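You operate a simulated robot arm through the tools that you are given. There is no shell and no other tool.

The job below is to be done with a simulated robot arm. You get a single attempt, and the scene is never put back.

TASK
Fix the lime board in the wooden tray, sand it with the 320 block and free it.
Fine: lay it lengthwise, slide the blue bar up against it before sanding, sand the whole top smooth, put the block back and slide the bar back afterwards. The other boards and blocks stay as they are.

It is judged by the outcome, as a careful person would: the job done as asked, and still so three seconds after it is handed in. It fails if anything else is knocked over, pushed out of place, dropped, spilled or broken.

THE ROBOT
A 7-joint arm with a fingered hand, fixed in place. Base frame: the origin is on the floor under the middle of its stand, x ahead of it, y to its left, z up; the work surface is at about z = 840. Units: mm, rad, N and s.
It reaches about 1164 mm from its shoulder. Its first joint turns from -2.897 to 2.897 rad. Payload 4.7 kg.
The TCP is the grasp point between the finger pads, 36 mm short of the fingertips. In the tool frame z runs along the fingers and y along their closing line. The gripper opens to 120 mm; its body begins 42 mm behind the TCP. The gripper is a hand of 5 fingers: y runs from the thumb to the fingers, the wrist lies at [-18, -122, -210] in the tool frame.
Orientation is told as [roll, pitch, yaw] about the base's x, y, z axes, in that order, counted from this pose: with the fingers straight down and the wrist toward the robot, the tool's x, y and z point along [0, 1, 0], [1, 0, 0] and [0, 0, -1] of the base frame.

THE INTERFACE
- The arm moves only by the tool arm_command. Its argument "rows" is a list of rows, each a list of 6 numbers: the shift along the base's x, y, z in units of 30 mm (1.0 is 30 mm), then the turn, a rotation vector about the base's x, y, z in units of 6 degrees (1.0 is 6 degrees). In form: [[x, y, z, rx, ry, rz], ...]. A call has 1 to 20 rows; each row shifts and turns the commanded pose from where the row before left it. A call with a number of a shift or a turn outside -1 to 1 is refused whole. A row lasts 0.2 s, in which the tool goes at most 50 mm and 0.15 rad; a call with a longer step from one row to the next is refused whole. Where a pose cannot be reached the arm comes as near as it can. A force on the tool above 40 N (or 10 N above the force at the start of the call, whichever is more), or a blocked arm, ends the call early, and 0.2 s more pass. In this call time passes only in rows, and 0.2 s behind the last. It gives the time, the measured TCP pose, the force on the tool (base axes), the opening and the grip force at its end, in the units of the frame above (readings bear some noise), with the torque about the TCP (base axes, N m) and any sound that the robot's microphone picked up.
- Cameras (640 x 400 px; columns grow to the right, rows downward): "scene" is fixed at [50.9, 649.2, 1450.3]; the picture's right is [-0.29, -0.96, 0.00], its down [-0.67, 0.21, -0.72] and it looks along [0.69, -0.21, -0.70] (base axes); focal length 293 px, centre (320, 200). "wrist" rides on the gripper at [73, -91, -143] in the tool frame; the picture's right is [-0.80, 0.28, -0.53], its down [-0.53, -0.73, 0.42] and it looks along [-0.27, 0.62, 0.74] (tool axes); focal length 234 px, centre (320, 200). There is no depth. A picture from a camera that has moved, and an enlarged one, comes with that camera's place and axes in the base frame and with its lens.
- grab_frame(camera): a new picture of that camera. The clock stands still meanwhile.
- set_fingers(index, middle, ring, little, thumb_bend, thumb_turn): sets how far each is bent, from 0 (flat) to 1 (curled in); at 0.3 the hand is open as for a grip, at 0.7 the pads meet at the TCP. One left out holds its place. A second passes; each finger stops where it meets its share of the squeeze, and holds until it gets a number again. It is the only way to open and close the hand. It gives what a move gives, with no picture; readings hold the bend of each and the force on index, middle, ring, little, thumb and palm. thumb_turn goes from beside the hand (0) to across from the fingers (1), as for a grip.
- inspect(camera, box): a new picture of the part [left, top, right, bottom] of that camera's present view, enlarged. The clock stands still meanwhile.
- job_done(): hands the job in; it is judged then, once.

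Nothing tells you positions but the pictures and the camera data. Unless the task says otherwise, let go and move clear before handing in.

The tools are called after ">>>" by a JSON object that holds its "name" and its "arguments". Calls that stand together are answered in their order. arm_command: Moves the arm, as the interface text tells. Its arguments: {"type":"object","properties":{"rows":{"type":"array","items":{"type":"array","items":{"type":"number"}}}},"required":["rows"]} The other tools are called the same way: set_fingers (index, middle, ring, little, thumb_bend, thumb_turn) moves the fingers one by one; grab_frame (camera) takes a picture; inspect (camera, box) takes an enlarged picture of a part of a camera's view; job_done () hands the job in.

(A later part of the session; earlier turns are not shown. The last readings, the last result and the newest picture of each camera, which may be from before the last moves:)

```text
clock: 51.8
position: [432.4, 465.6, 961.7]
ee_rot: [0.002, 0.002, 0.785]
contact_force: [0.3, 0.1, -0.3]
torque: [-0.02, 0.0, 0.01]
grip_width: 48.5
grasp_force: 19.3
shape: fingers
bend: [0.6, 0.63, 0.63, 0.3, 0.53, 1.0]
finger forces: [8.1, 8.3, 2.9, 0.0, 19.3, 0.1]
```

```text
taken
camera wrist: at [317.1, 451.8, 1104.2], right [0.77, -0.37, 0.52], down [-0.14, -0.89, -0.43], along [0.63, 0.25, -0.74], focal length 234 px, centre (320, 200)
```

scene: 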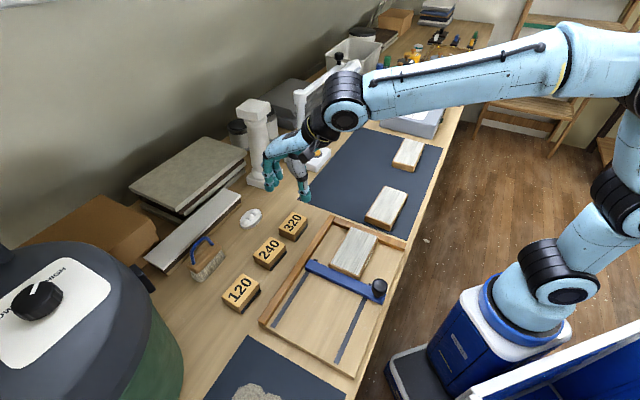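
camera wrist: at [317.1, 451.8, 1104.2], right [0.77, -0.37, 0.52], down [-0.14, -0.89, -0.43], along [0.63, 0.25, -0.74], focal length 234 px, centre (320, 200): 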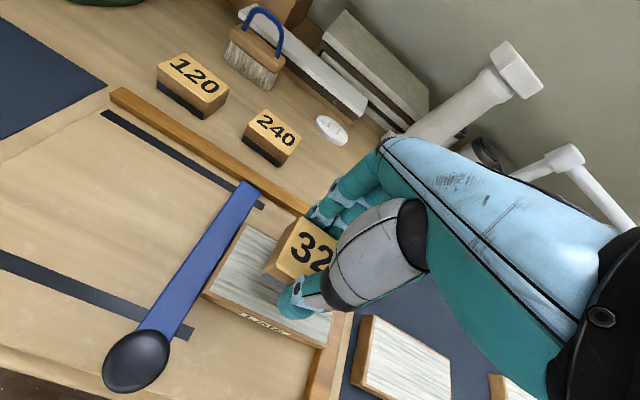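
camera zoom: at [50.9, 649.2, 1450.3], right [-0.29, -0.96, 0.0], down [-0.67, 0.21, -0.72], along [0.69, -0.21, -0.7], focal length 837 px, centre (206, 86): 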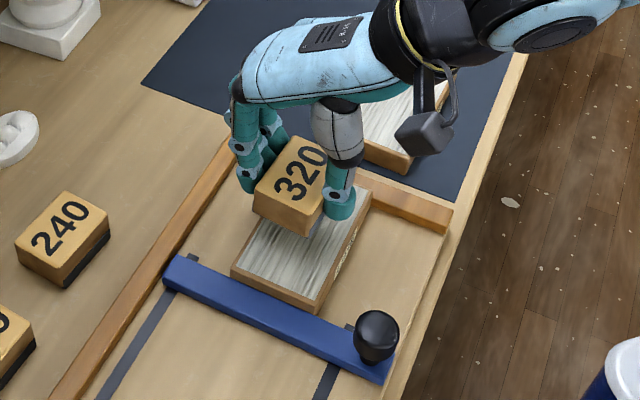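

The block is over the board. I'll lower until it touches the surface.

>>> {"name": "arm_command", "arguments": {"rows": [[0, 0, -0.4, 0, 0, 0], [0, 0, -0.35, 0, 0, 0], [0, 0, -0.15, 0, 0, 0], [0, 0, 0, 0, 0, 0]]}}

>>> {"name": "arm_command", "arguments": {"rows": [[0, 0, -0.08, 0, 0, 0], [0, 0, 0, 0, 0, 0]]}}

>>> {"name": "arm_command", "arguments": {"rows": [[0, 0, -0.08, 0, 0, 0], [0, 0, 0, 0, 0, 0]]}}

```text
clock: 52.8
position: [431.1, 465.6, 935.4]
ee_rot: [0.0, -0.001, 0.785]
contact_force: [-0.5, -0.6, -0.8]
torque: [0.01, -0.01, 0.01]
grip_width: 48.6
grasp_force: 19.5
shape: fingers
bend: [0.6, 0.63, 0.63, 0.3, 0.53, 1.0]
finger forces: [8.1, 8.3, 2.9, 0.0, 19.3, 0.0]
```

```text
clock: 53.4
position: [431.3, 466.2, 932.7]
ee_rot: [0.002, 0.0, 0.787]
contact_force: [-0.3, -0.5, 0.1]
torque: [0.0, -0.02, 0.01]
grip_width: 48.7
grasp_force: 18.9
shape: fingers
bend: [0.6, 0.63, 0.63, 0.3, 0.53, 1.0]
finger forces: [8.1, 8.3, 3.0, 0.1, 19.2, 0.1]
```

```text
clock: 54.0
position: [431.2, 467.5, 930.4]
ee_rot: [0.002, 0.001, 0.785]
contact_force: [-0.3, 0.3, 0.0]
torque: [0.01, 0.04, -0.03]
grip_width: 48.6
grasp_force: 19.4
shape: fingers
bend: [0.6, 0.63, 0.63, 0.3, 0.53, 1.0]
finger forces: [8.1, 8.3, 2.9, 0.0, 19.2, 0.0]
```

>>> {"name": "arm_command", "arguments": {"rows": [[0, 0, -0.06, 0, 0, 0], [0, 0, 0, 0, 0, 0]]}}

>>> {"name": "arm_command", "arguments": {"rows": [[0, 0, -0.05, 0, 0, 0], [0, 0, 0, 0, 0, 0]]}}

>>> {"name": "inspect", "arguments": {"camera": "scene", "box": [320, 200, 410, 290]}}

```text
clock: 54.6
position: [430.7, 466.1, 928.0]
ee_rot: [0.0, 0.0, 0.788]
contact_force: [0.6, 0.7, -0.5]
torque: [0.08, -0.01, 0.01]
grip_width: 48.5
grasp_force: 19.7
shape: fingers
bend: [0.6, 0.63, 0.63, 0.3, 0.53, 1.0]
finger forces: [8.1, 8.3, 2.9, 0.1, 19.1, 0.0]
```

```text
clock: 55.2
position: [430.4, 465.4, 927.7]
ee_rot: [0.002, -0.001, 0.785]
contact_force: [0.1, 0.7, 5.5]
torque: [-0.14, 0.11, 0.01]
grip_width: 48.4
grasp_force: 19.2
shape: fingers
bend: [0.6, 0.63, 0.63, 0.3, 0.53, 1.0]
finger forces: [8.1, 8.3, 2.9, 0.0, 19.0, 0.1]
```

```text
4.44 times, centred on (365, 245) of scene
camera zoom: at [50.9, 649.2, 1450.3], right [-0.29, -0.96, 0.0], down [-0.67, 0.21, -0.72], along [0.69, -0.21, -0.7], focal length 1301 px, centre (120, 0)
```

zoom: 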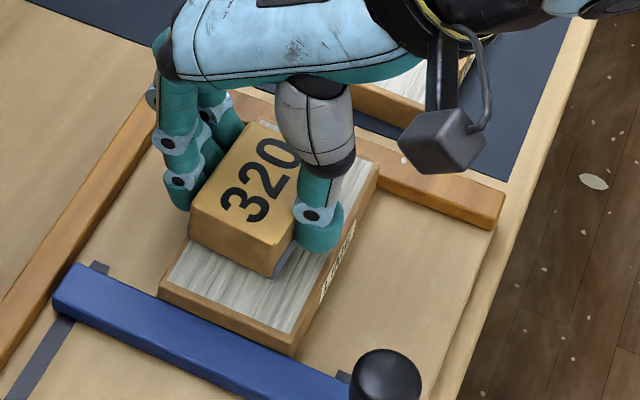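

Contact is made at a TCP height of about 928, so I'm pressing with about 5–6 N. I'll make a short trial stroke along the length and watch the forces.

>>> {"name": "arm_command", "arguments": {"rows": [[0, 0, -0.03, 0, 0, 0], [0.15, -0.15, 0, 0, 0, 0], [0.2, -0.2, 0, 0, 0, 0], [0.2, -0.2, 0, 0, 0, 0], [0.15, -0.15, 0, 0, 0, 0]]}}

>>> {"name": "inspect", "arguments": {"camera": "scene", "box": [320, 200, 410, 290]}}

>>> {"name": "inspect", "arguments": {"camera": "wrist", "box": [150, 190, 400, 400]}}

```text
clock: 56.4
position: [450.9, 445.3, 925.4]
ee_rot: [0.001, -0.002, 0.785]
contact_force: [-4.1, 3.9, 17.8]
torque: [-0.05, 0.27, -0.14]
grip_width: 48.5
grasp_force: 20.0
shape: fingers
bend: [0.6, 0.64, 0.64, 0.3, 0.54, 0.99]
finger forces: [9.6, 8.0, 2.1, 0.0, 19.9, 0.1]
```

```text
4.44 times, centred on (365, 245) of scene
camera zoom: at [50.9, 649.2, 1450.3], right [-0.29, -0.96, 0.0], down [-0.67, 0.21, -0.72], along [0.69, -0.21, -0.7], focal length 1301 px, centre (120, 0)
```

zoom: 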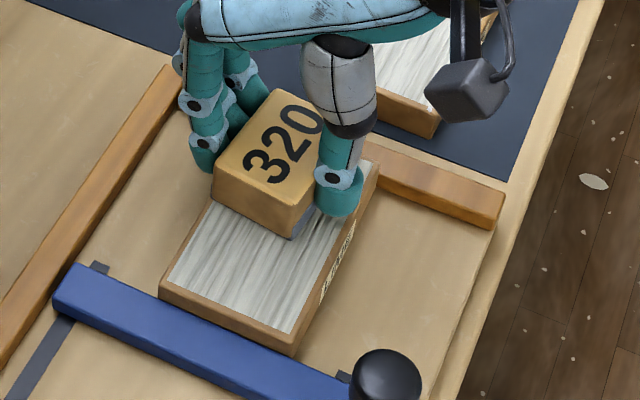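

```text
1.90 times, centred on (275, 295) of wrist
camera zoom: at [336.5, 431.7, 1069.0], right [0.77, -0.37, 0.52], down [-0.14, -0.89, -0.43], along [0.63, 0.25, -0.74], focal length 446 px, centre (406, 19)
```

zoom: 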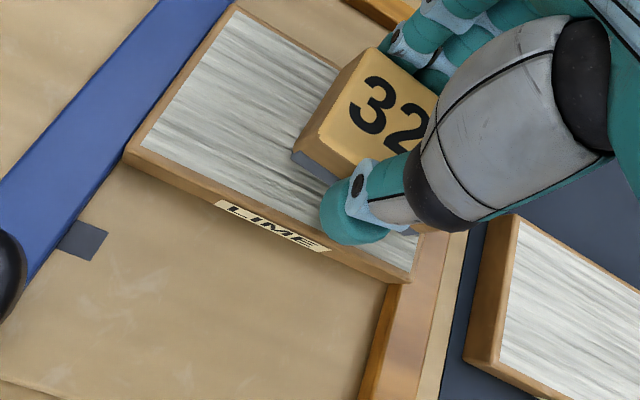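

The stroke works, with about 6 N of friction and no board movement. I'll ease the pressure a little and make a full back-and-forth along this lane, then check the surface.

>>> {"name": "arm_command", "arguments": {"rows": [[0.12, -0.12, 0.025, 0, 0, 0], [-0.15, 0.15, 0, 0, 0, 0], [-0.25, 0.25, 0, 0, 0, 0], [-0.25, 0.25, 0, 0, 0, 0], [-0.25, 0.25, 0, 0, 0, 0], [-0.25, 0.25, 0, 0, 0, 0], [-0.25, 0.25, 0, 0, 0, 0], [-0.2, 0.2, 0, 0, 0, 0]]}}

>>> {"name": "inspect", "arguments": {"camera": "scene", "box": [320, 200, 410, 290]}}

>>> {"name": "inspect", "arguments": {"camera": "wrist", "box": [150, 190, 400, 400]}}

```text
clock: 58.2
position: [407.4, 489.4, 926.7]
ee_rot: [0.001, 0.001, 0.785]
contact_force: [1.5, -1.6, 6.0]
torque: [-0.07, -0.04, 0.03]
grip_width: 48.6
grasp_force: 20.5
shape: fingers
bend: [0.61, 0.64, 0.63, 0.3, 0.53, 1.0]
finger forces: [8.3, 8.7, 3.4, 0.2, 20.1, 0.0]
```

```text
4.44 times, centred on (365, 245) of scene
camera zoom: at [50.9, 649.2, 1450.3], right [-0.29, -0.96, 0.0], down [-0.67, 0.21, -0.72], along [0.69, -0.21, -0.7], focal length 1301 px, centre (120, 0)
```

zoom: 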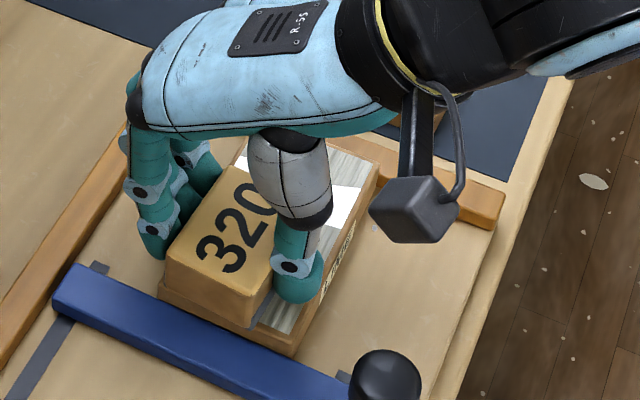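

```text
1.90 times, centred on (275, 295) of wrist
camera zoom: at [291.9, 475.8, 1069.3], right [0.77, -0.37, 0.52], down [-0.14, -0.89, -0.43], along [0.63, 0.25, -0.74], focal length 446 px, centre (406, 19)
```

zoom: 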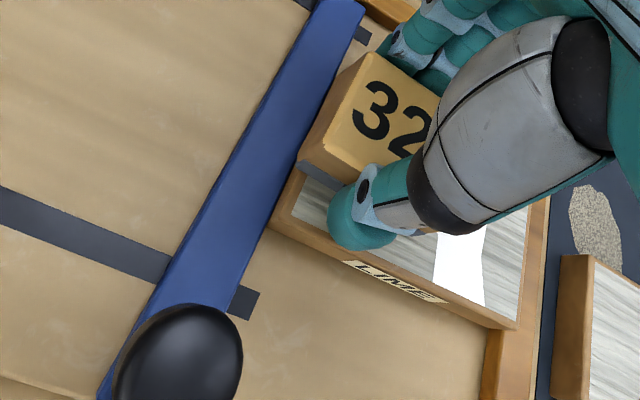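

The sanded area is turning plain white, so I can see the coverage. There's also a grainy patch near the mat that I want to identify, so I'll take a full look.

>>> {"name": "grab_frame", "arguments": {"camera": "scene"}}

>>> {"name": "inspect", "arguments": {"camera": "wrist", "box": [300, 260, 440, 400]}}

```text
taken
```

scene: 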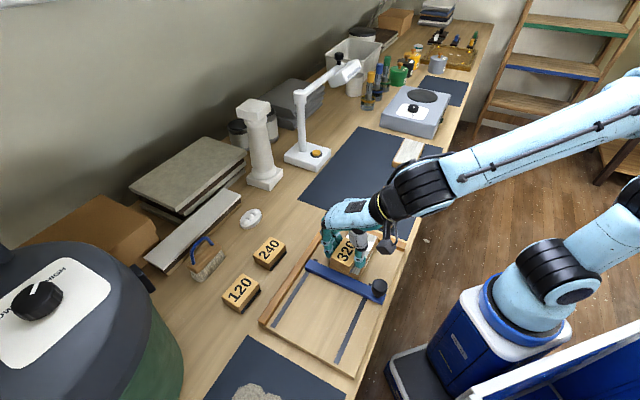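

```text
2.86 times, centred on (370, 330) of wrist
camera zoom: at [291.9, 475.8, 1069.3], right [0.77, -0.37, 0.52], down [-0.14, -0.89, -0.43], along [0.63, 0.25, -0.74], focal length 669 px, centre (177, -171)
```

zoom: 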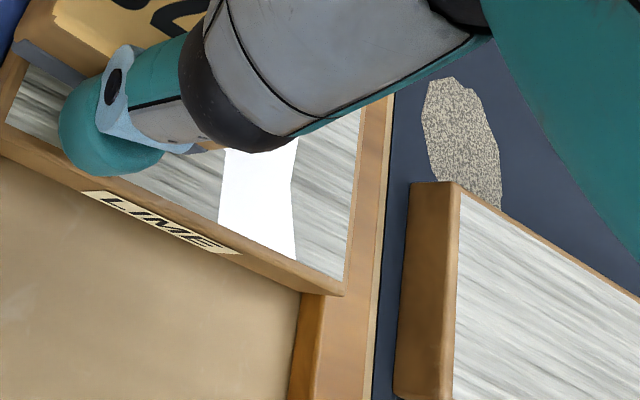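

The white patch reaches all the way to the front edge, so I want to see how the sanding registers. I'll lift the block for a clear look.

>>> {"name": "arm_command", "arguments": {"rows": [[0, 0, 0.3, 0, 0, 0], [0, 0, 0.8, 0, 0, 0], [0.4, 0.4, 0.9, 0, 0, 0], [0.8, 0.8, 0.5, 0, 0, 0], [0.8, 0.8, 0, 0, 0, 0], [0, 0, 0, 0, 0, 0]]}}

>>> {"name": "inspect", "arguments": {"camera": "scene", "box": [320, 200, 410, 290]}}

>>> {"name": "grab_frame", "arguments": {"camera": "wrist"}}

```text
clock: 59.6
position: [466.7, 550.5, 1000.2]
ee_rot: [0.002, -0.001, 0.786]
contact_force: [-0.3, -0.2, -0.4]
torque: [0.02, 0.03, 0.01]
grip_width: 48.5
grasp_force: 19.6
shape: fingers
bend: [0.61, 0.64, 0.63, 0.3, 0.53, 1.0]
finger forces: [8.3, 7.9, 3.1, 0.0, 19.3, 0.1]
```

```text
4.44 times, centred on (365, 245) of scene
camera zoom: at [50.9, 649.2, 1450.3], right [-0.29, -0.96, 0.0], down [-0.67, 0.21, -0.72], along [0.69, -0.21, -0.7], focal length 1301 px, centre (120, 0)
```

zoom: 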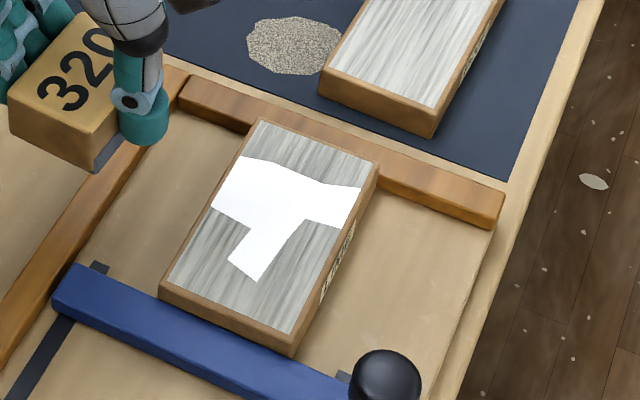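

```text
taken
camera wrist: at [352.4, 537.2, 1143.7], right [0.77, -0.37, 0.52], down [-0.14, -0.89, -0.43], along [0.63, 0.25, -0.74], focal length 234 px, centre (320, 200)
```

wrist: 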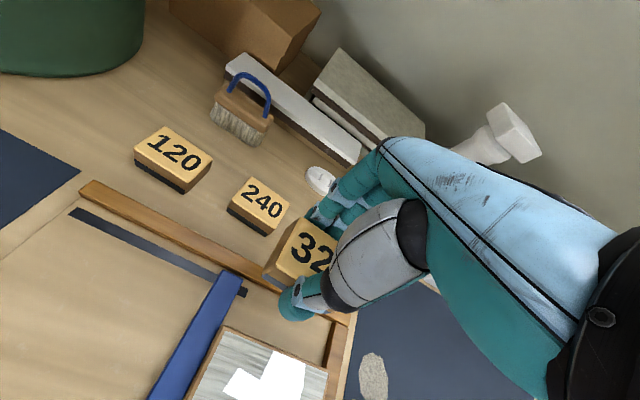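

A T-shaped zone has turned smooth so far, so the wear is uneven. The torque suggests the block pressed mainly on its front edge, with a slight tilt. I'll check the new grainy patch on the mat and how level the block is.

>>> {"name": "inspect", "arguments": {"camera": "scene", "box": [340, 190, 400, 230]}}

>>> {"name": "inspect", "arguments": {"camera": "scene", "box": [270, 170, 370, 250]}}

>>> {"name": "inspect", "arguments": {"camera": "scene", "box": [210, 330, 330, 400]}}

>>> {"name": "inspect", "arguments": {"camera": "wrist", "box": [170, 300, 300, 400]}}

```text
10.00 times, centred on (370, 210) of scene
camera zoom: at [50.9, 649.2, 1450.3], right [-0.29, -0.96, 0.0], down [-0.67, 0.21, -0.72], along [0.69, -0.21, -0.7], focal length 2928 px, centre (-180, 100)
```

zoom: 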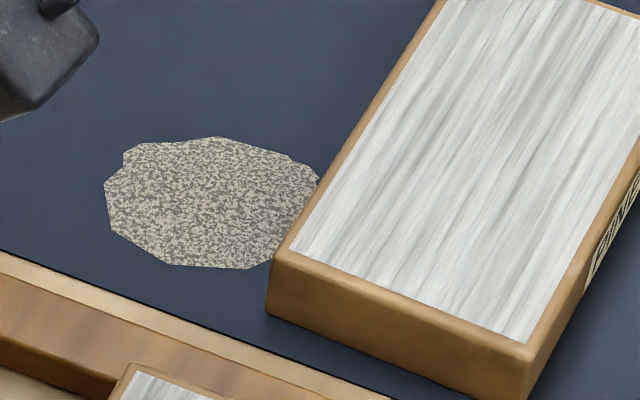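

```text
5.00 times, centred on (320, 210) of scene
camera zoom: at [50.9, 649.2, 1450.3], right [-0.29, -0.96, 0.0], down [-0.67, 0.21, -0.72], along [0.69, -0.21, -0.7], focal length 1464 px, centre (320, 150)
```

zoom: 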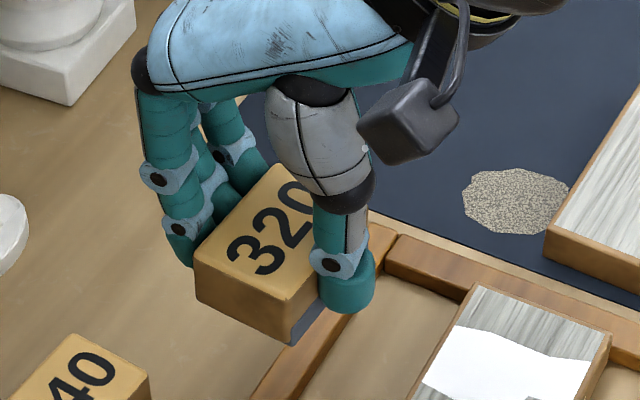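

```text
5.33 times, centred on (270, 365) of scene
camera zoom: at [50.9, 649.2, 1450.3], right [-0.29, -0.96, 0.0], down [-0.67, 0.21, -0.72], along [0.69, -0.21, -0.7], focal length 1562 px, centre (587, -680)
```

zoom: 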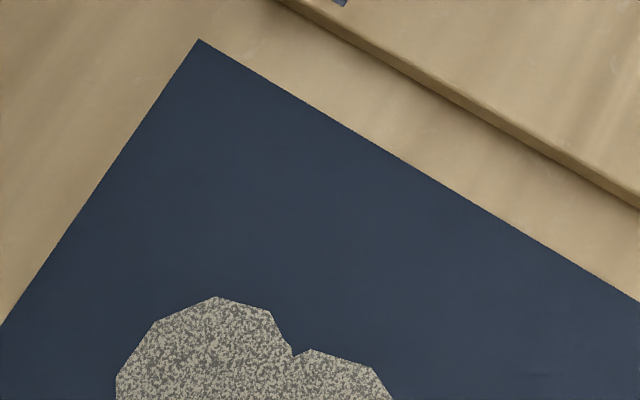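

```text
4.00 times, centred on (235, 350) of wrist
camera zoom: at [352.4, 537.2, 1143.7], right [0.77, -0.37, 0.52], down [-0.14, -0.89, -0.43], along [0.63, 0.25, -0.74], focal length 937 px, centre (660, -400)
```

zoom: 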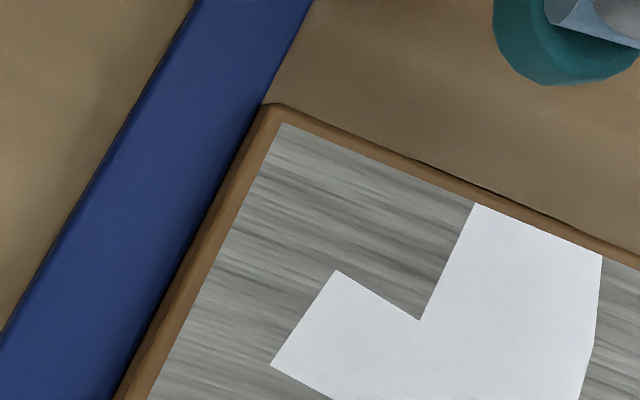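

The grainy patch is just sanding dust collecting on the mat, and the smoothing is tracked in zones. I'll keep sanding systematically in lanes. The front lane comes first: I'll approach and feel for contact.

>>> {"name": "arm_command", "arguments": {"rows": [[-0.6, -0.62, 0, 0, 0, 0], [-0.9, -0.93, -0.4, 0, 0, 0], [-0.8, -0.84, -0.8, 0, 0, 0], [-0.34, -0.36, -0.8, 0, 0, 0], [0, 0, -0.2, 0, 0, 0], [0, 0, -0.1, 0, 0, 0], [0, 0, 0, 0, 0, 0]]}}

>>> {"name": "arm_command", "arguments": {"rows": [[0, 0, -0.08, 0, 0, 0], [0, 0, -0.04, 0, 0, 0], [0, 0, 0, 0, 0, 0]]}}

>>> {"name": "inspect", "arguments": {"camera": "scene", "box": [320, 200, 410, 290]}}

```text
clock: 61.2
position: [388.2, 467.9, 933.9]
ee_rot: [0.002, 0.0, 0.784]
contact_force: [0.0, 0.5, -0.3]
torque: [-0.03, -0.03, 0.0]
grip_width: 48.3
grasp_force: 19.7
shape: fingers
bend: [0.61, 0.64, 0.63, 0.3, 0.53, 1.0]
finger forces: [8.3, 7.8, 3.0, 0.1, 19.2, 0.1]
```

```text
clock: 62.0
position: [387.4, 467.1, 928.9]
ee_rot: [0.001, 0.0, 0.786]
contact_force: [0.8, -0.8, -0.6]
torque: [0.01, 0.0, 0.02]
grip_width: 48.8
grasp_force: 19.0
shape: fingers
bend: [0.61, 0.64, 0.63, 0.3, 0.53, 1.0]
finger forces: [8.4, 7.9, 3.0, 0.0, 19.1, 0.0]
```

```text
4.44 times, centred on (365, 245) of scene
camera zoom: at [50.9, 649.2, 1450.3], right [-0.29, -0.96, 0.0], down [-0.67, 0.21, -0.72], along [0.69, -0.21, -0.7], focal length 1301 px, centre (120, 0)
```

zoom: 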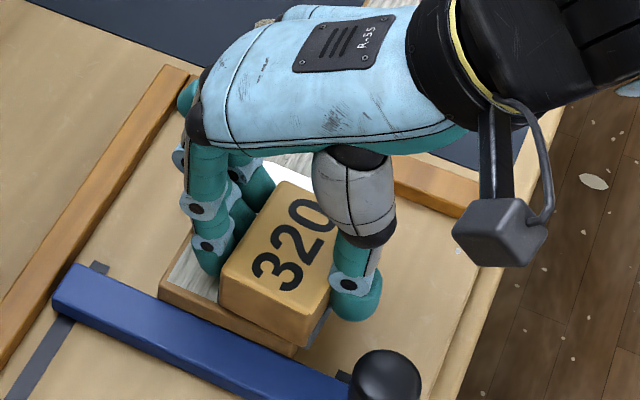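

The block is just above the front lane, so I'll press down and make two full passes.

>>> {"name": "arm_command", "arguments": {"rows": [[0, 0, -0.06, 0, 0, 0], [0, 0, -0.05, 0, 0, 0], [0.15, -0.15, 0, 0, 0, 0], [0.25, -0.25, 0, 0, 0, 0], [0.25, -0.25, 0, 0, 0, 0], [0.25, -0.25, 0, 0, 0, 0], [0.25, -0.25, 0, 0, 0, 0], [0.25, -0.25, 0, 0, 0, 0], [0.15, -0.15, 0, 0, 0, 0]]}}

>>> {"name": "inspect", "arguments": {"camera": "wrist", "box": [150, 190, 400, 400]}}

>>> {"name": "inspect", "arguments": {"camera": "scene", "box": [320, 200, 410, 290]}}

```text
clock: 64.0
position: [433.9, 421.2, 924.1]
ee_rot: [0.002, -0.004, 0.784]
contact_force: [-3.3, 3.2, 11.2]
torque: [0.02, 0.1, -0.08]
grip_width: 48.6
grasp_force: 20.3
shape: fingers
bend: [0.61, 0.64, 0.64, 0.3, 0.54, 1.0]
finger forces: [9.0, 7.9, 2.5, 0.1, 19.4, 0.0]
```

```text
1.90 times, centred on (275, 295) of wrist
camera zoom: at [318.4, 407.0, 1068.9], right [0.77, -0.37, 0.52], down [-0.14, -0.89, -0.43], along [0.63, 0.25, -0.74], focal length 446 px, centre (406, 19)
```

zoom: 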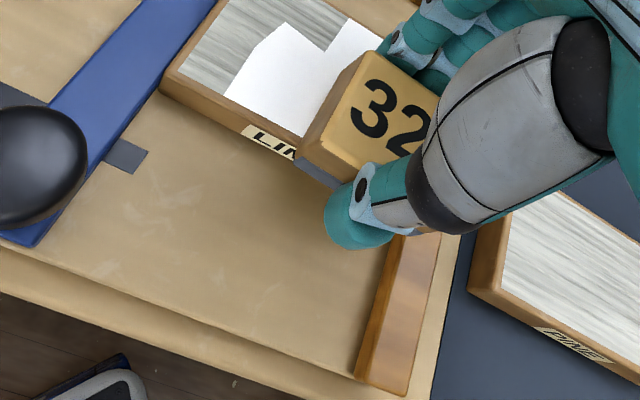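

```text
4.44 times, centred on (365, 245) of scene
camera zoom: at [50.9, 649.2, 1450.3], right [-0.29, -0.96, 0.0], down [-0.67, 0.21, -0.72], along [0.69, -0.21, -0.7], focal length 1301 px, centre (120, 0)
```

zoom: 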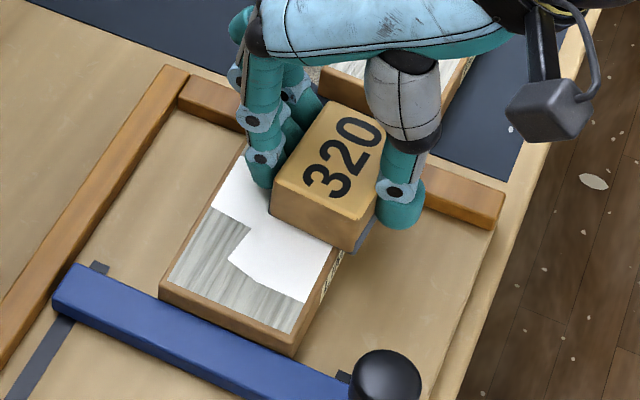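

Sanding progresses well in this lane. I'll extend the strokes a little past both ends, since the bar and rail are lower than the board, and go back.

>>> {"name": "arm_command", "arguments": {"rows": [[0.2, -0.2, 0, 0, 0, 0], [0.04, -0.04, 0, 0, 0, 0], [-0.15, 0.15, 0, 0, 0, 0], [-0.25, 0.25, 0, 0, 0, 0], [-0.25, 0.25, 0, 0, 0, 0], [-0.25, 0.25, 0, 0, 0, 0], [-0.25, 0.25, 0, 0, 0, 0], [-0.25, 0.25, 0, 0, 0, 0], [-0.25, 0.25, 0, 0, 0, 0], [-0.25, 0.25, 0, 0, 0, 0], [-0.1, 0.1, 0, 0, 0, 0]]}}

>>> {"name": "inspect", "arguments": {"camera": "wrist", "box": [150, 190, 400, 400]}}

>>> {"name": "inspect", "arguments": {"camera": "scene", "box": [320, 200, 410, 290]}}

```text
clock: 66.4
position: [381.1, 473.6, 925.5]
ee_rot: [0.0, -0.001, 0.785]
contact_force: [2.9, -4.1, 11.0]
torque: [-0.14, -0.12, 0.02]
grip_width: 48.6
grasp_force: 20.5
shape: fingers
bend: [0.62, 0.64, 0.63, 0.3, 0.53, 1.0]
finger forces: [8.8, 8.4, 3.2, 0.0, 20.6, 0.0]
```

```text
1.90 times, centred on (275, 295) of wrist
camera zoom: at [266.3, 460.3, 1068.6], right [0.77, -0.37, 0.52], down [-0.14, -0.89, -0.42], along [0.63, 0.25, -0.74], focal length 446 px, centre (406, 19)
```

zoom: 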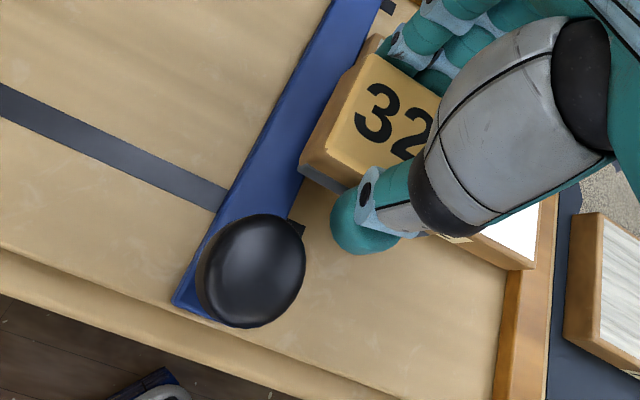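

```text
4.44 times, centred on (365, 245) of scene
camera zoom: at [50.9, 649.2, 1450.3], right [-0.29, -0.96, 0.0], down [-0.67, 0.21, -0.72], along [0.69, -0.21, -0.7], focal length 1301 px, centre (120, 0)
```

zoom: 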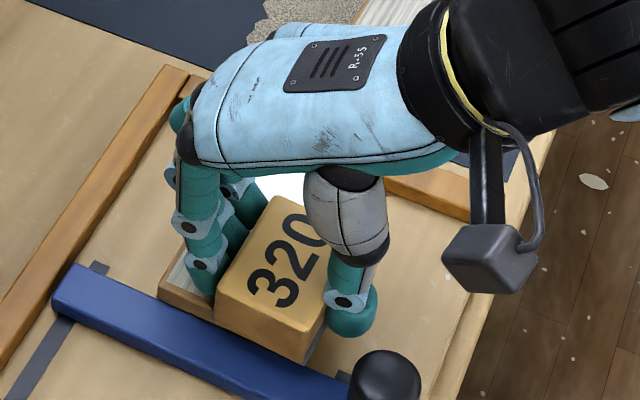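

Next I'll shift to the middle lane, lifting slightly while shifting, and make two passes there.

>>> {"name": "arm_command", "arguments": {"rows": [[0, 0, 0.12, 0, 0, 0], [0.19, 0.19, 0, 0, 0, 0], [0.16, 0.16, 0, 0, 0, 0], [0, 0, -0.12, 0, 0, 0], [0.1, -0.1, 0, 0, 0, 0], [0.25, -0.25, 0, 0, 0, 0], [0.25, -0.25, 0, 0, 0, 0], [0.25, -0.25, 0, 0, 0, 0], [0.25, -0.25, 0, 0, 0, 0], [0.25, -0.25, 0, 0, 0, 0], [0.25, -0.25, 0, 0, 0, 0], [0.25, -0.25, 0, 0, 0, 0], [0.15, -0.15, 0, 0, 0, 0]]}}

>>> {"name": "inspect", "arguments": {"camera": "wrist", "box": [150, 190, 400, 400]}}

>>> {"name": "inspect", "arguments": {"camera": "scene", "box": [320, 200, 410, 290]}}

```text
clock: 69.2
position: [452.8, 424.4, 926.7]
ee_rot: [0.0, -0.001, 0.784]
contact_force: [-1.8, 2.5, 8.9]
torque: [0.03, 0.06, -0.03]
grip_width: 48.5
grasp_force: 18.5
shape: fingers
bend: [0.62, 0.64, 0.64, 0.3, 0.54, 1.0]
finger forces: [8.6, 7.5, 2.8, 0.0, 19.1, 0.0]
```

```text
1.90 times, centred on (275, 295) of wrist
camera zoom: at [336.8, 410.8, 1068.6], right [0.77, -0.37, 0.53], down [-0.14, -0.89, -0.43], along [0.63, 0.25, -0.74], focal length 446 px, centre (406, 19)
```

zoom: 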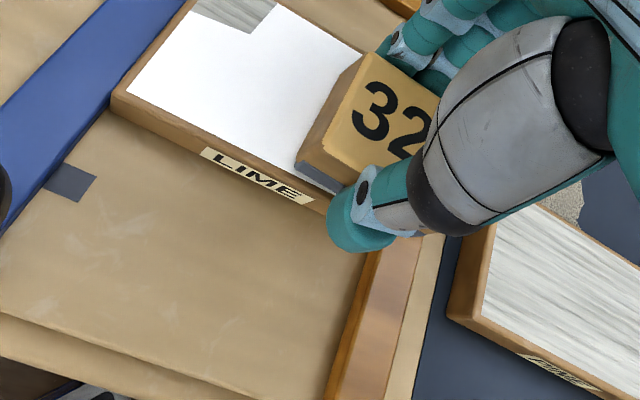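

```text
4.44 times, centred on (365, 245) of scene
camera zoom: at [50.9, 649.2, 1450.3], right [-0.29, -0.96, 0.0], down [-0.67, 0.21, -0.72], along [0.69, -0.21, -0.7], focal length 1301 px, centre (120, 0)
```

zoom: 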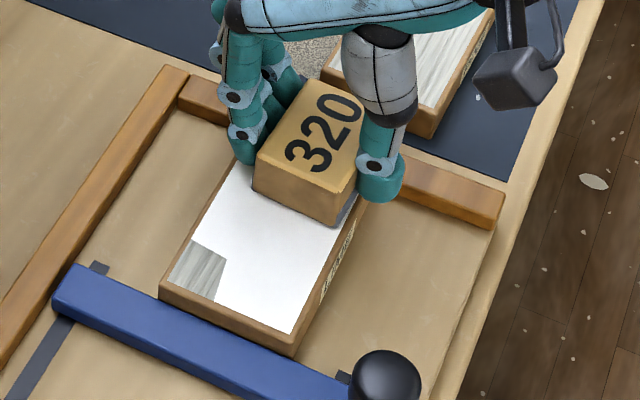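

Most of the board is smooth now. I'll shift to the back lane and make two more passes, covering the far end and the remaining corner.

>>> {"name": "arm_command", "arguments": {"rows": [[0, 0, 0.12, 0, 0, 0], [0.2, 0.2, 0, 0, 0, 0], [0.18, 0.18, 0, 0, 0, 0], [0, 0, -0.13, 0, 0, 0], [-0.1, 0.1, 0, 0, 0, 0], [-0.25, 0.25, 0, 0, 0, 0], [-0.25, 0.25, 0, 0, 0, 0], [-0.25, 0.25, 0, 0, 0, 0], [-0.25, 0.25, 0, 0, 0, 0], [-0.25, 0.25, 0, 0, 0, 0], [-0.25, 0.25, 0, 0, 0, 0], [-0.25, 0.25, 0, 0, 0, 0], [-0.25, 0.25, 0, 0, 0, 0]]}}

>>> {"name": "inspect", "arguments": {"camera": "wrist", "box": [200, 220, 450, 400]}}

>>> {"name": "inspect", "arguments": {"camera": "scene", "box": [320, 200, 410, 290]}}

```text
clock: 72.0
position: [400.5, 497.0, 924.8]
ee_rot: [0.002, -0.002, 0.784]
contact_force: [3.7, -5.1, 13.3]
torque: [-0.16, -0.1, 0.03]
grip_width: 48.7
grasp_force: 21.0
shape: fingers
bend: [0.62, 0.64, 0.63, 0.3, 0.53, 1.0]
finger forces: [8.2, 8.8, 3.6, 0.0, 20.7, 0.0]
```

```text
2.22 times, centred on (325, 310) of wrist
camera zoom: at [285.3, 484.6, 1068.2], right [0.77, -0.37, 0.52], down [-0.14, -0.89, -0.43], along [0.63, 0.25, -0.74], focal length 520 px, centre (309, -44)
```

zoom: 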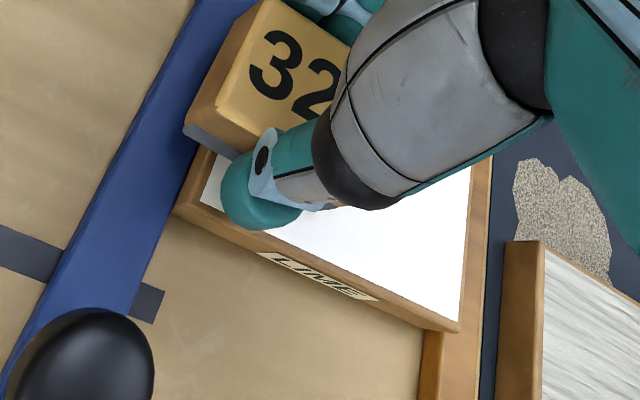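

```text
4.44 times, centred on (365, 245) of scene
camera zoom: at [50.9, 649.2, 1450.3], right [-0.29, -0.96, 0.0], down [-0.67, 0.21, -0.72], along [0.69, -0.21, -0.7], focal length 1301 px, centre (120, 0)
```

zoom: 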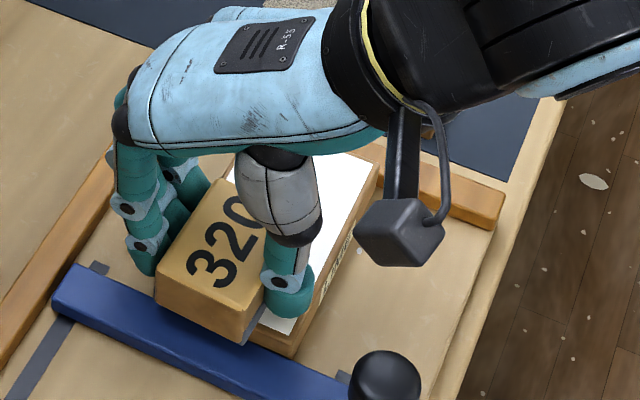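

>>> {"name": "arm_command", "arguments": {"rows": [[0.1, -0.1, 0, 0, 0, 0], [0.25, -0.25, 0, 0, 0, 0], [0.25, -0.25, 0, 0, 0, 0], [0.25, -0.25, 0, 0, 0, 0], [0.25, -0.25, 0, 0, 0, 0], [0.25, -0.25, 0, 0, 0, 0], [0.25, -0.25, 0, 0, 0, 0], [0.25, -0.25, 0, 0, 0, 0], [0.2, -0.2, 0, 0, 0, 0], [0, 0, 0.3, 0, 0, 0], [0, 0, 0.8, 0, 0, 0], [0.4, 0.4, 0.8, 0, 0, 0], [0.8, 0.8, 0.5, 0, 0, 0], [0.8, 0.8, 0, 0, 0, 0], [0.4, 0.4, 0, 0, 0, 0], [0, 0, 0, 0, 0, 0]]}}

>>> {"name": "inspect", "arguments": {"camera": "scene", "box": [320, 200, 410, 290]}}

>>> {"name": "inspect", "arguments": {"camera": "wrist", "box": [150, 260, 400, 400]}}

>>> {"name": "grab_frame", "arguments": {"camera": "scene"}}

```text
clock: 75.4
position: [535.9, 507.1, 997.1]
ee_rot: [0.0, 0.002, 0.784]
contact_force: [0.1, 0.8, -0.4]
torque: [0.0, -0.02, 0.01]
grip_width: 48.5
grasp_force: 19.3
shape: fingers
bend: [0.62, 0.64, 0.64, 0.3, 0.54, 1.0]
finger forces: [8.6, 7.4, 2.7, 0.0, 18.8, 0.1]
```

```text
4.44 times, centred on (365, 245) of scene
camera zoom: at [50.9, 649.2, 1450.3], right [-0.29, -0.96, 0.0], down [-0.67, 0.21, -0.72], along [0.69, -0.21, -0.7], focal length 1301 px, centre (120, 0)
```

zoom: 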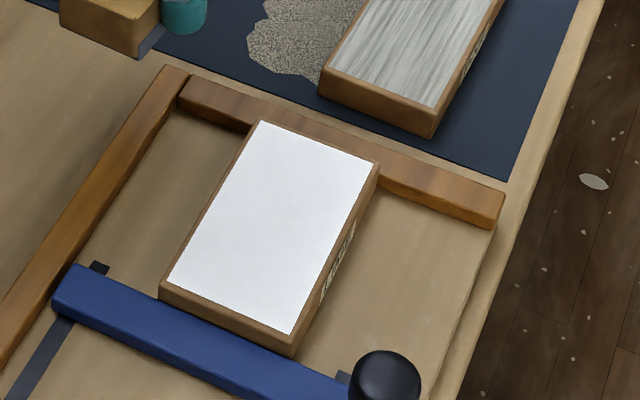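

```text
2.56 times, centred on (275, 330) of wrist
camera zoom: at [420.4, 494.1, 1139.9], right [0.77, -0.37, 0.52], down [-0.14, -0.89, -0.43], along [0.63, 0.25, -0.74], focal length 600 px, centre (435, -133)
```

zoom: 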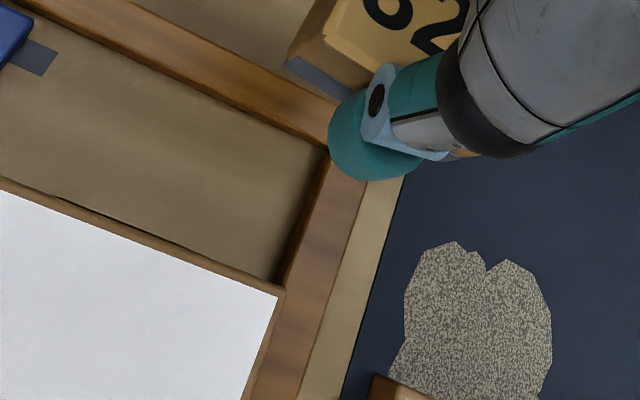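

```text
taken
```

scene: 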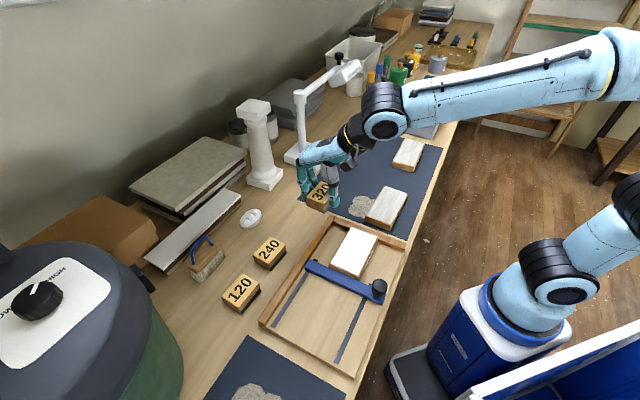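

The whole top now looks uniformly smooth. I'll check it closely for leftover rough spots, edges included.

>>> {"name": "inspect", "arguments": {"camera": "scene", "box": [328, 222, 382, 260]}}

>>> {"name": "inspect", "arguments": {"camera": "scene", "box": [326, 244, 380, 282]}}

>>> {"name": "inspect", "arguments": {"camera": "scene", "box": [345, 185, 405, 225]}}

```text
10.53 times, centred on (355, 241) of scene
camera zoom: at [50.9, 649.2, 1450.3], right [-0.29, -0.96, 0.0], down [-0.67, 0.21, -0.72], along [0.69, -0.21, -0.7], focal length 3082 px, centre (-48, -232)
```

zoom: 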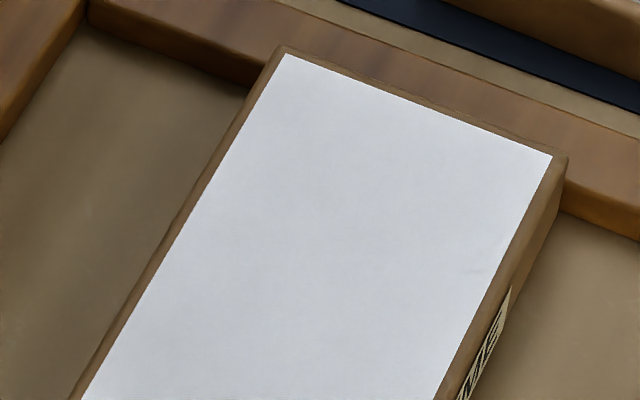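

```text
10.53 times, centred on (353, 263) of scene
camera zoom: at [50.9, 649.2, 1450.3], right [-0.29, -0.96, 0.0], down [-0.67, 0.21, -0.72], along [0.69, -0.21, -0.7], focal length 3082 px, centre (-27, -463)
```

zoom: 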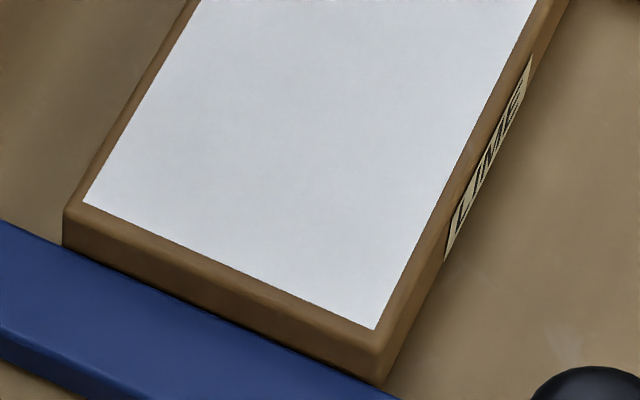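

```text
10.00 times, centred on (375, 205) of scene
camera zoom: at [50.9, 649.2, 1450.3], right [-0.29, -0.96, 0.0], down [-0.67, 0.21, -0.72], along [0.69, -0.21, -0.7], focal length 2928 px, centre (-230, 150)
```

zoom: 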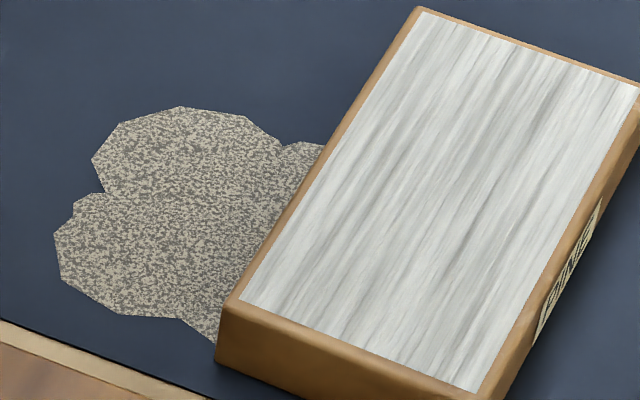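

The whole top is smooth. Before returning the block, I'll check whether it slipped in the hand by comparing the same wrist view as when I picked it up.

>>> {"name": "inspect", "arguments": {"camera": "wrist", "box": [180, 190, 400, 400]}}

>>> {"name": "inspect", "arguments": {"camera": "scene", "box": [270, 140, 370, 230]}}

```text
1.90 times, centred on (290, 295) of wrist
camera zoom: at [420.4, 494.1, 1139.9], right [0.77, -0.37, 0.52], down [-0.14, -0.89, -0.43], along [0.63, 0.25, -0.74], focal length 446 px, centre (377, 19)
```

zoom: 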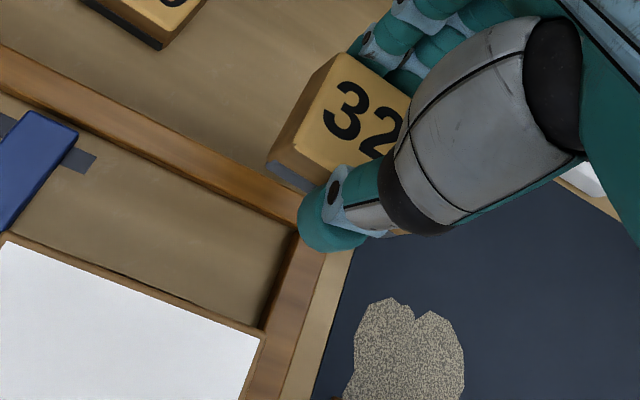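

```text
4.44 times, centred on (320, 185) of scene
camera zoom: at [50.9, 649.2, 1450.3], right [-0.29, -0.96, 0.0], down [-0.67, 0.21, -0.72], along [0.69, -0.21, -0.7], focal length 1301 px, centre (320, 267)
```

zoom: 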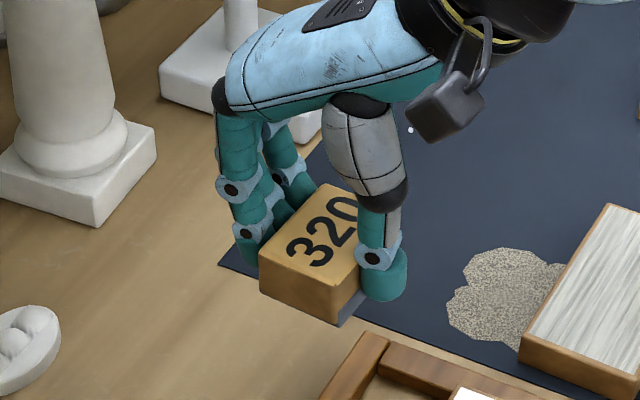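

The block hasn't slipped. It sits about 8 mm towards the thumb side in the hand, so I'll correct for that and put it back at its original spot, centre (557, 567).

>>> {"name": "arm_command", "arguments": {"rows": [[0.2, 0.6, 0, 0, 0, 0], [0.3, 0.9, 0, 0, 0, 0], [0.29, 0.82, 0, 0, 0, 0], [0, 0, -0.7, 0, 0, 0.01], [0, 0, -1, 0, 0, 0], [0, 0, -0.9, 0, 0, 0], [0, 0, -0.5, 0, 0, 0], [0, 0, -0.2, 0, 0, 0], [0, 0, 0, 0, 0, 0]]}}

>>> {"name": "inspect", "arguments": {"camera": "scene", "box": [250, 180, 340, 250]}}

>>> {"name": "inspect", "arguments": {"camera": "wrist", "box": [150, 190, 400, 400]}}

```text
clock: 77.4
position: [557.2, 576.9, 898.7]
ee_rot: [0.001, 0.001, 0.784]
contact_force: [-0.5, 0.1, 0.2]
torque: [0.01, -0.02, 0.01]
grip_width: 48.6
grasp_force: 18.6
shape: fingers
bend: [0.62, 0.64, 0.64, 0.3, 0.54, 1.0]
finger forces: [8.7, 7.4, 2.7, 0.1, 18.6, 0.0]
```

```text
5.71 times, centred on (295, 215) of scene
camera zoom: at [50.9, 649.2, 1450.3], right [-0.29, -0.96, 0.0], down [-0.67, 0.21, -0.72], along [0.69, -0.21, -0.7], focal length 1673 px, centre (463, 114)
```

zoom: 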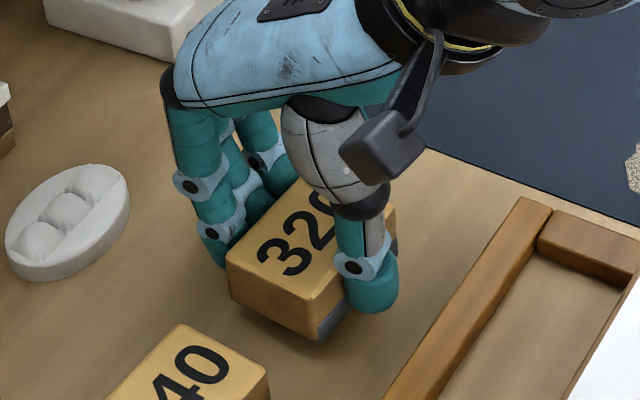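

```text
1.90 times, centred on (275, 295) of wrist
camera zoom: at [442.0, 564.7, 1041.4], right [0.77, -0.37, 0.52], down [-0.14, -0.89, -0.43], along [0.63, 0.25, -0.74], focal length 446 px, centre (406, 19)
```

zoom: 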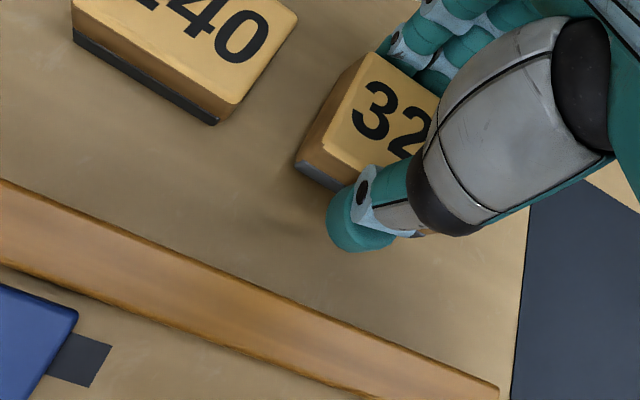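

The block lines up with its original outline to within a millimetre or two. I'll lower it the last 10 mm gently.

>>> {"name": "arm_command", "arguments": {"rows": [[0, 0, -0.15, 0, 0, 0], [0, 0, -0.1, 0, 0, 0], [0, 0, 0, 0, 0, 0]]}}

>>> {"name": "arm_command", "arguments": {"rows": [[0, 0, -0.06, 0, 0, 0], [0, 0, 0, 0, 0, 0]]}}

>>> {"name": "arm_command", "arguments": {"rows": [[0, 0, -0.05, 0, 0, 0], [0, 0, 0, 0, 0, 0]]}}

```text
clock: 78.2
position: [557.6, 577.5, 891.2]
ee_rot: [0.002, -0.002, 0.786]
contact_force: [0.1, -0.5, -0.9]
torque: [-0.02, -0.02, 0.03]
grip_width: 48.7
grasp_force: 18.9
shape: fingers
bend: [0.62, 0.64, 0.64, 0.3, 0.54, 1.0]
finger forces: [8.6, 7.3, 2.7, 0.1, 18.5, 0.1]
```

```text
clock: 78.8
position: [556.0, 578.4, 888.8]
ee_rot: [0.004, 0.0, 0.786]
contact_force: [0.9, 0.6, -0.5]
torque: [-0.02, -0.01, -0.01]
grip_width: 48.5
grasp_force: 18.3
shape: fingers
bend: [0.62, 0.64, 0.64, 0.3, 0.54, 1.0]
finger forces: [8.6, 7.3, 2.7, 0.0, 18.6, 0.1]
```

```text
clock: 79.4
position: [557.4, 578.5, 887.0]
ee_rot: [0.001, 0.001, 0.786]
contact_force: [0.5, 0.5, -0.2]
torque: [0.03, 0.0, 0.02]
grip_width: 48.8
grasp_force: 18.5
shape: fingers
bend: [0.62, 0.64, 0.64, 0.3, 0.54, 1.0]
finger forces: [8.6, 7.2, 2.8, 0.1, 18.6, 0.0]
```

>>> {"name": "arm_command", "arguments": {"rows": [[0, 0, -0.05, 0, 0, 0], [0, 0, 0, 0, 0, 0]]}}

>>> {"name": "inspect", "arguments": {"camera": "scene", "box": [250, 180, 340, 250]}}

```text
clock: 80.0
position: [557.0, 577.7, 885.6]
ee_rot: [0.002, -0.002, 0.786]
contact_force: [0.4, -0.4, 2.2]
torque: [0.01, -0.06, -0.02]
grip_width: 48.4
grasp_force: 19.0
shape: fingers
bend: [0.62, 0.64, 0.64, 0.3, 0.54, 1.0]
finger forces: [8.8, 7.4, 2.7, 0.0, 18.8, 0.1]
```

```text
5.71 times, centred on (295, 215) of scene
camera zoom: at [50.9, 649.2, 1450.3], right [-0.29, -0.96, 0.0], down [-0.67, 0.21, -0.72], along [0.69, -0.21, -0.7], focal length 1673 px, centre (463, 114)
```

zoom: 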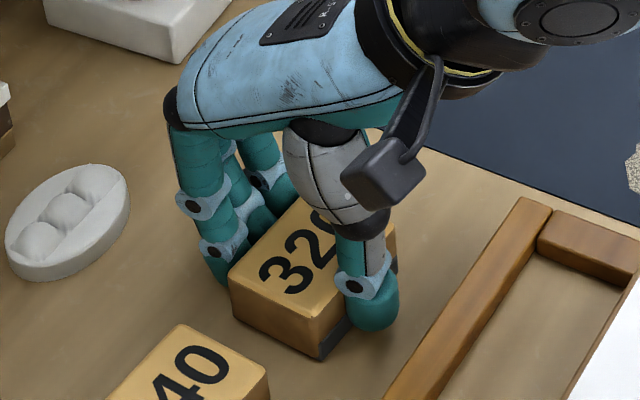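

It's touching down, about 2–3 mm off its original spot. I'll make a small correction and then set it down.

>>> {"name": "arm_command", "arguments": {"rows": [[0, 0, 0.07, 0, 0, 0], [0.09, 0.02, 0, 0, 0, 0], [0, 0, -0.075, 0, 0, 0], [0, 0, 0, 0, 0, 0]]}}

>>> {"name": "inspect", "arguments": {"camera": "scene", "box": [250, 180, 340, 250]}}

```text
clock: 81.0
position: [560.5, 578.4, 886.2]
ee_rot: [0.001, -0.002, 0.787]
contact_force: [-0.3, -0.3, 2.6]
torque: [-0.01, -0.01, -0.01]
grip_width: 48.6
grasp_force: 18.9
shape: fingers
bend: [0.62, 0.64, 0.64, 0.3, 0.54, 1.0]
finger forces: [8.5, 7.3, 2.7, 0.0, 19.3, 0.0]
```

```text
5.71 times, centred on (295, 215) of scene
camera zoom: at [50.9, 649.2, 1450.3], right [-0.29, -0.96, 0.0], down [-0.67, 0.21, -0.72], along [0.69, -0.21, -0.7], focal length 1673 px, centre (463, 114)
```

zoom: 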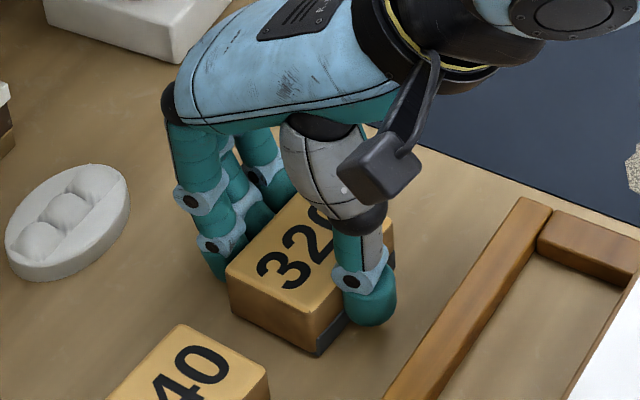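

The block now matches its original outline. I'll release it and rise straight up.

>>> {"name": "set_fingers", "arguments": {"index": 0.48, "middle": 0.48, "ring": 0.48, "little": 0.3, "thumb_bend": 0.43}}

>>> {"name": "arm_command", "arguments": {"rows": [[0, 0, 0.3, 0, 0, 0], [0, 0, 0.7, 0, 0, 0], [0, 0, 1, 0, 0, 0], [0, 0, 1, 0, 0, 0], [0, 0, 1, 0, 0, 0], [0, 0, 0.4, 0, 0, 0], [0, 0, 0, 0, 0, 0]]}}

>>> {"name": "inspect", "arguments": {"camera": "scene", "box": [250, 180, 340, 250]}}

>>> {"name": "grab_frame", "arguments": {"camera": "scene"}}

```text
clock: 82.0
position: [560.3, 579.4, 886.0]
ee_rot: [0.002, 0.0, 0.785]
contact_force: [-0.2, 1.2, 0.1]
torque: [0.04, 0.04, 0.02]
grip_width: 75.8
grasp_force: 0.0
shape: fingers
bend: [0.48, 0.48, 0.48, 0.3, 0.43, 0.99]
finger forces: [0.1, 0.0, 0.0, 0.0, 0.0, 0.1]
```

```text
clock: 83.6
position: [561.3, 578.6, 1017.2]
ee_rot: [0.001, -0.001, 0.785]
contact_force: [0.6, 1.3, 0.5]
torque: [-0.04, 0.02, 0.03]
grip_width: 76.1
grasp_force: 0.1
shape: fingers
bend: [0.48, 0.48, 0.48, 0.3, 0.43, 0.99]
finger forces: [0.1, 0.1, 0.0, 0.0, 0.0, 0.0]
```

```text
5.71 times, centred on (295, 215) of scene
camera zoom: at [50.9, 649.2, 1450.3], right [-0.29, -0.96, 0.0], down [-0.67, 0.21, -0.72], along [0.69, -0.21, -0.7], focal length 1673 px, centre (463, 114)
```

zoom: 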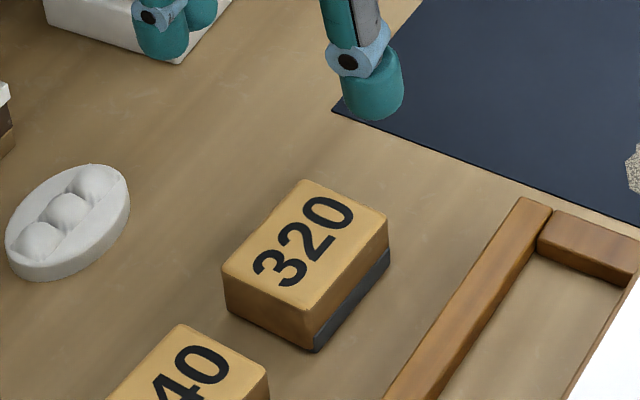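

```text
taken
```

scene: 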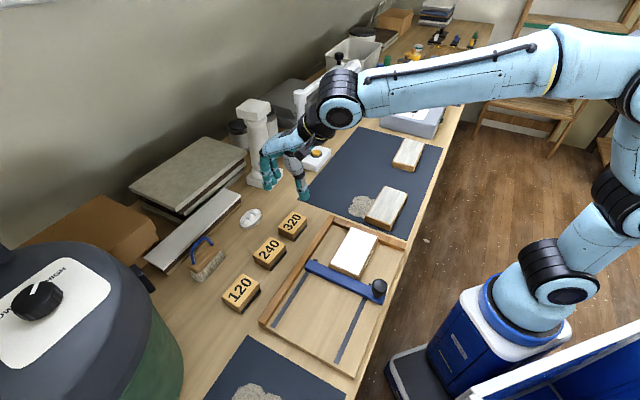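

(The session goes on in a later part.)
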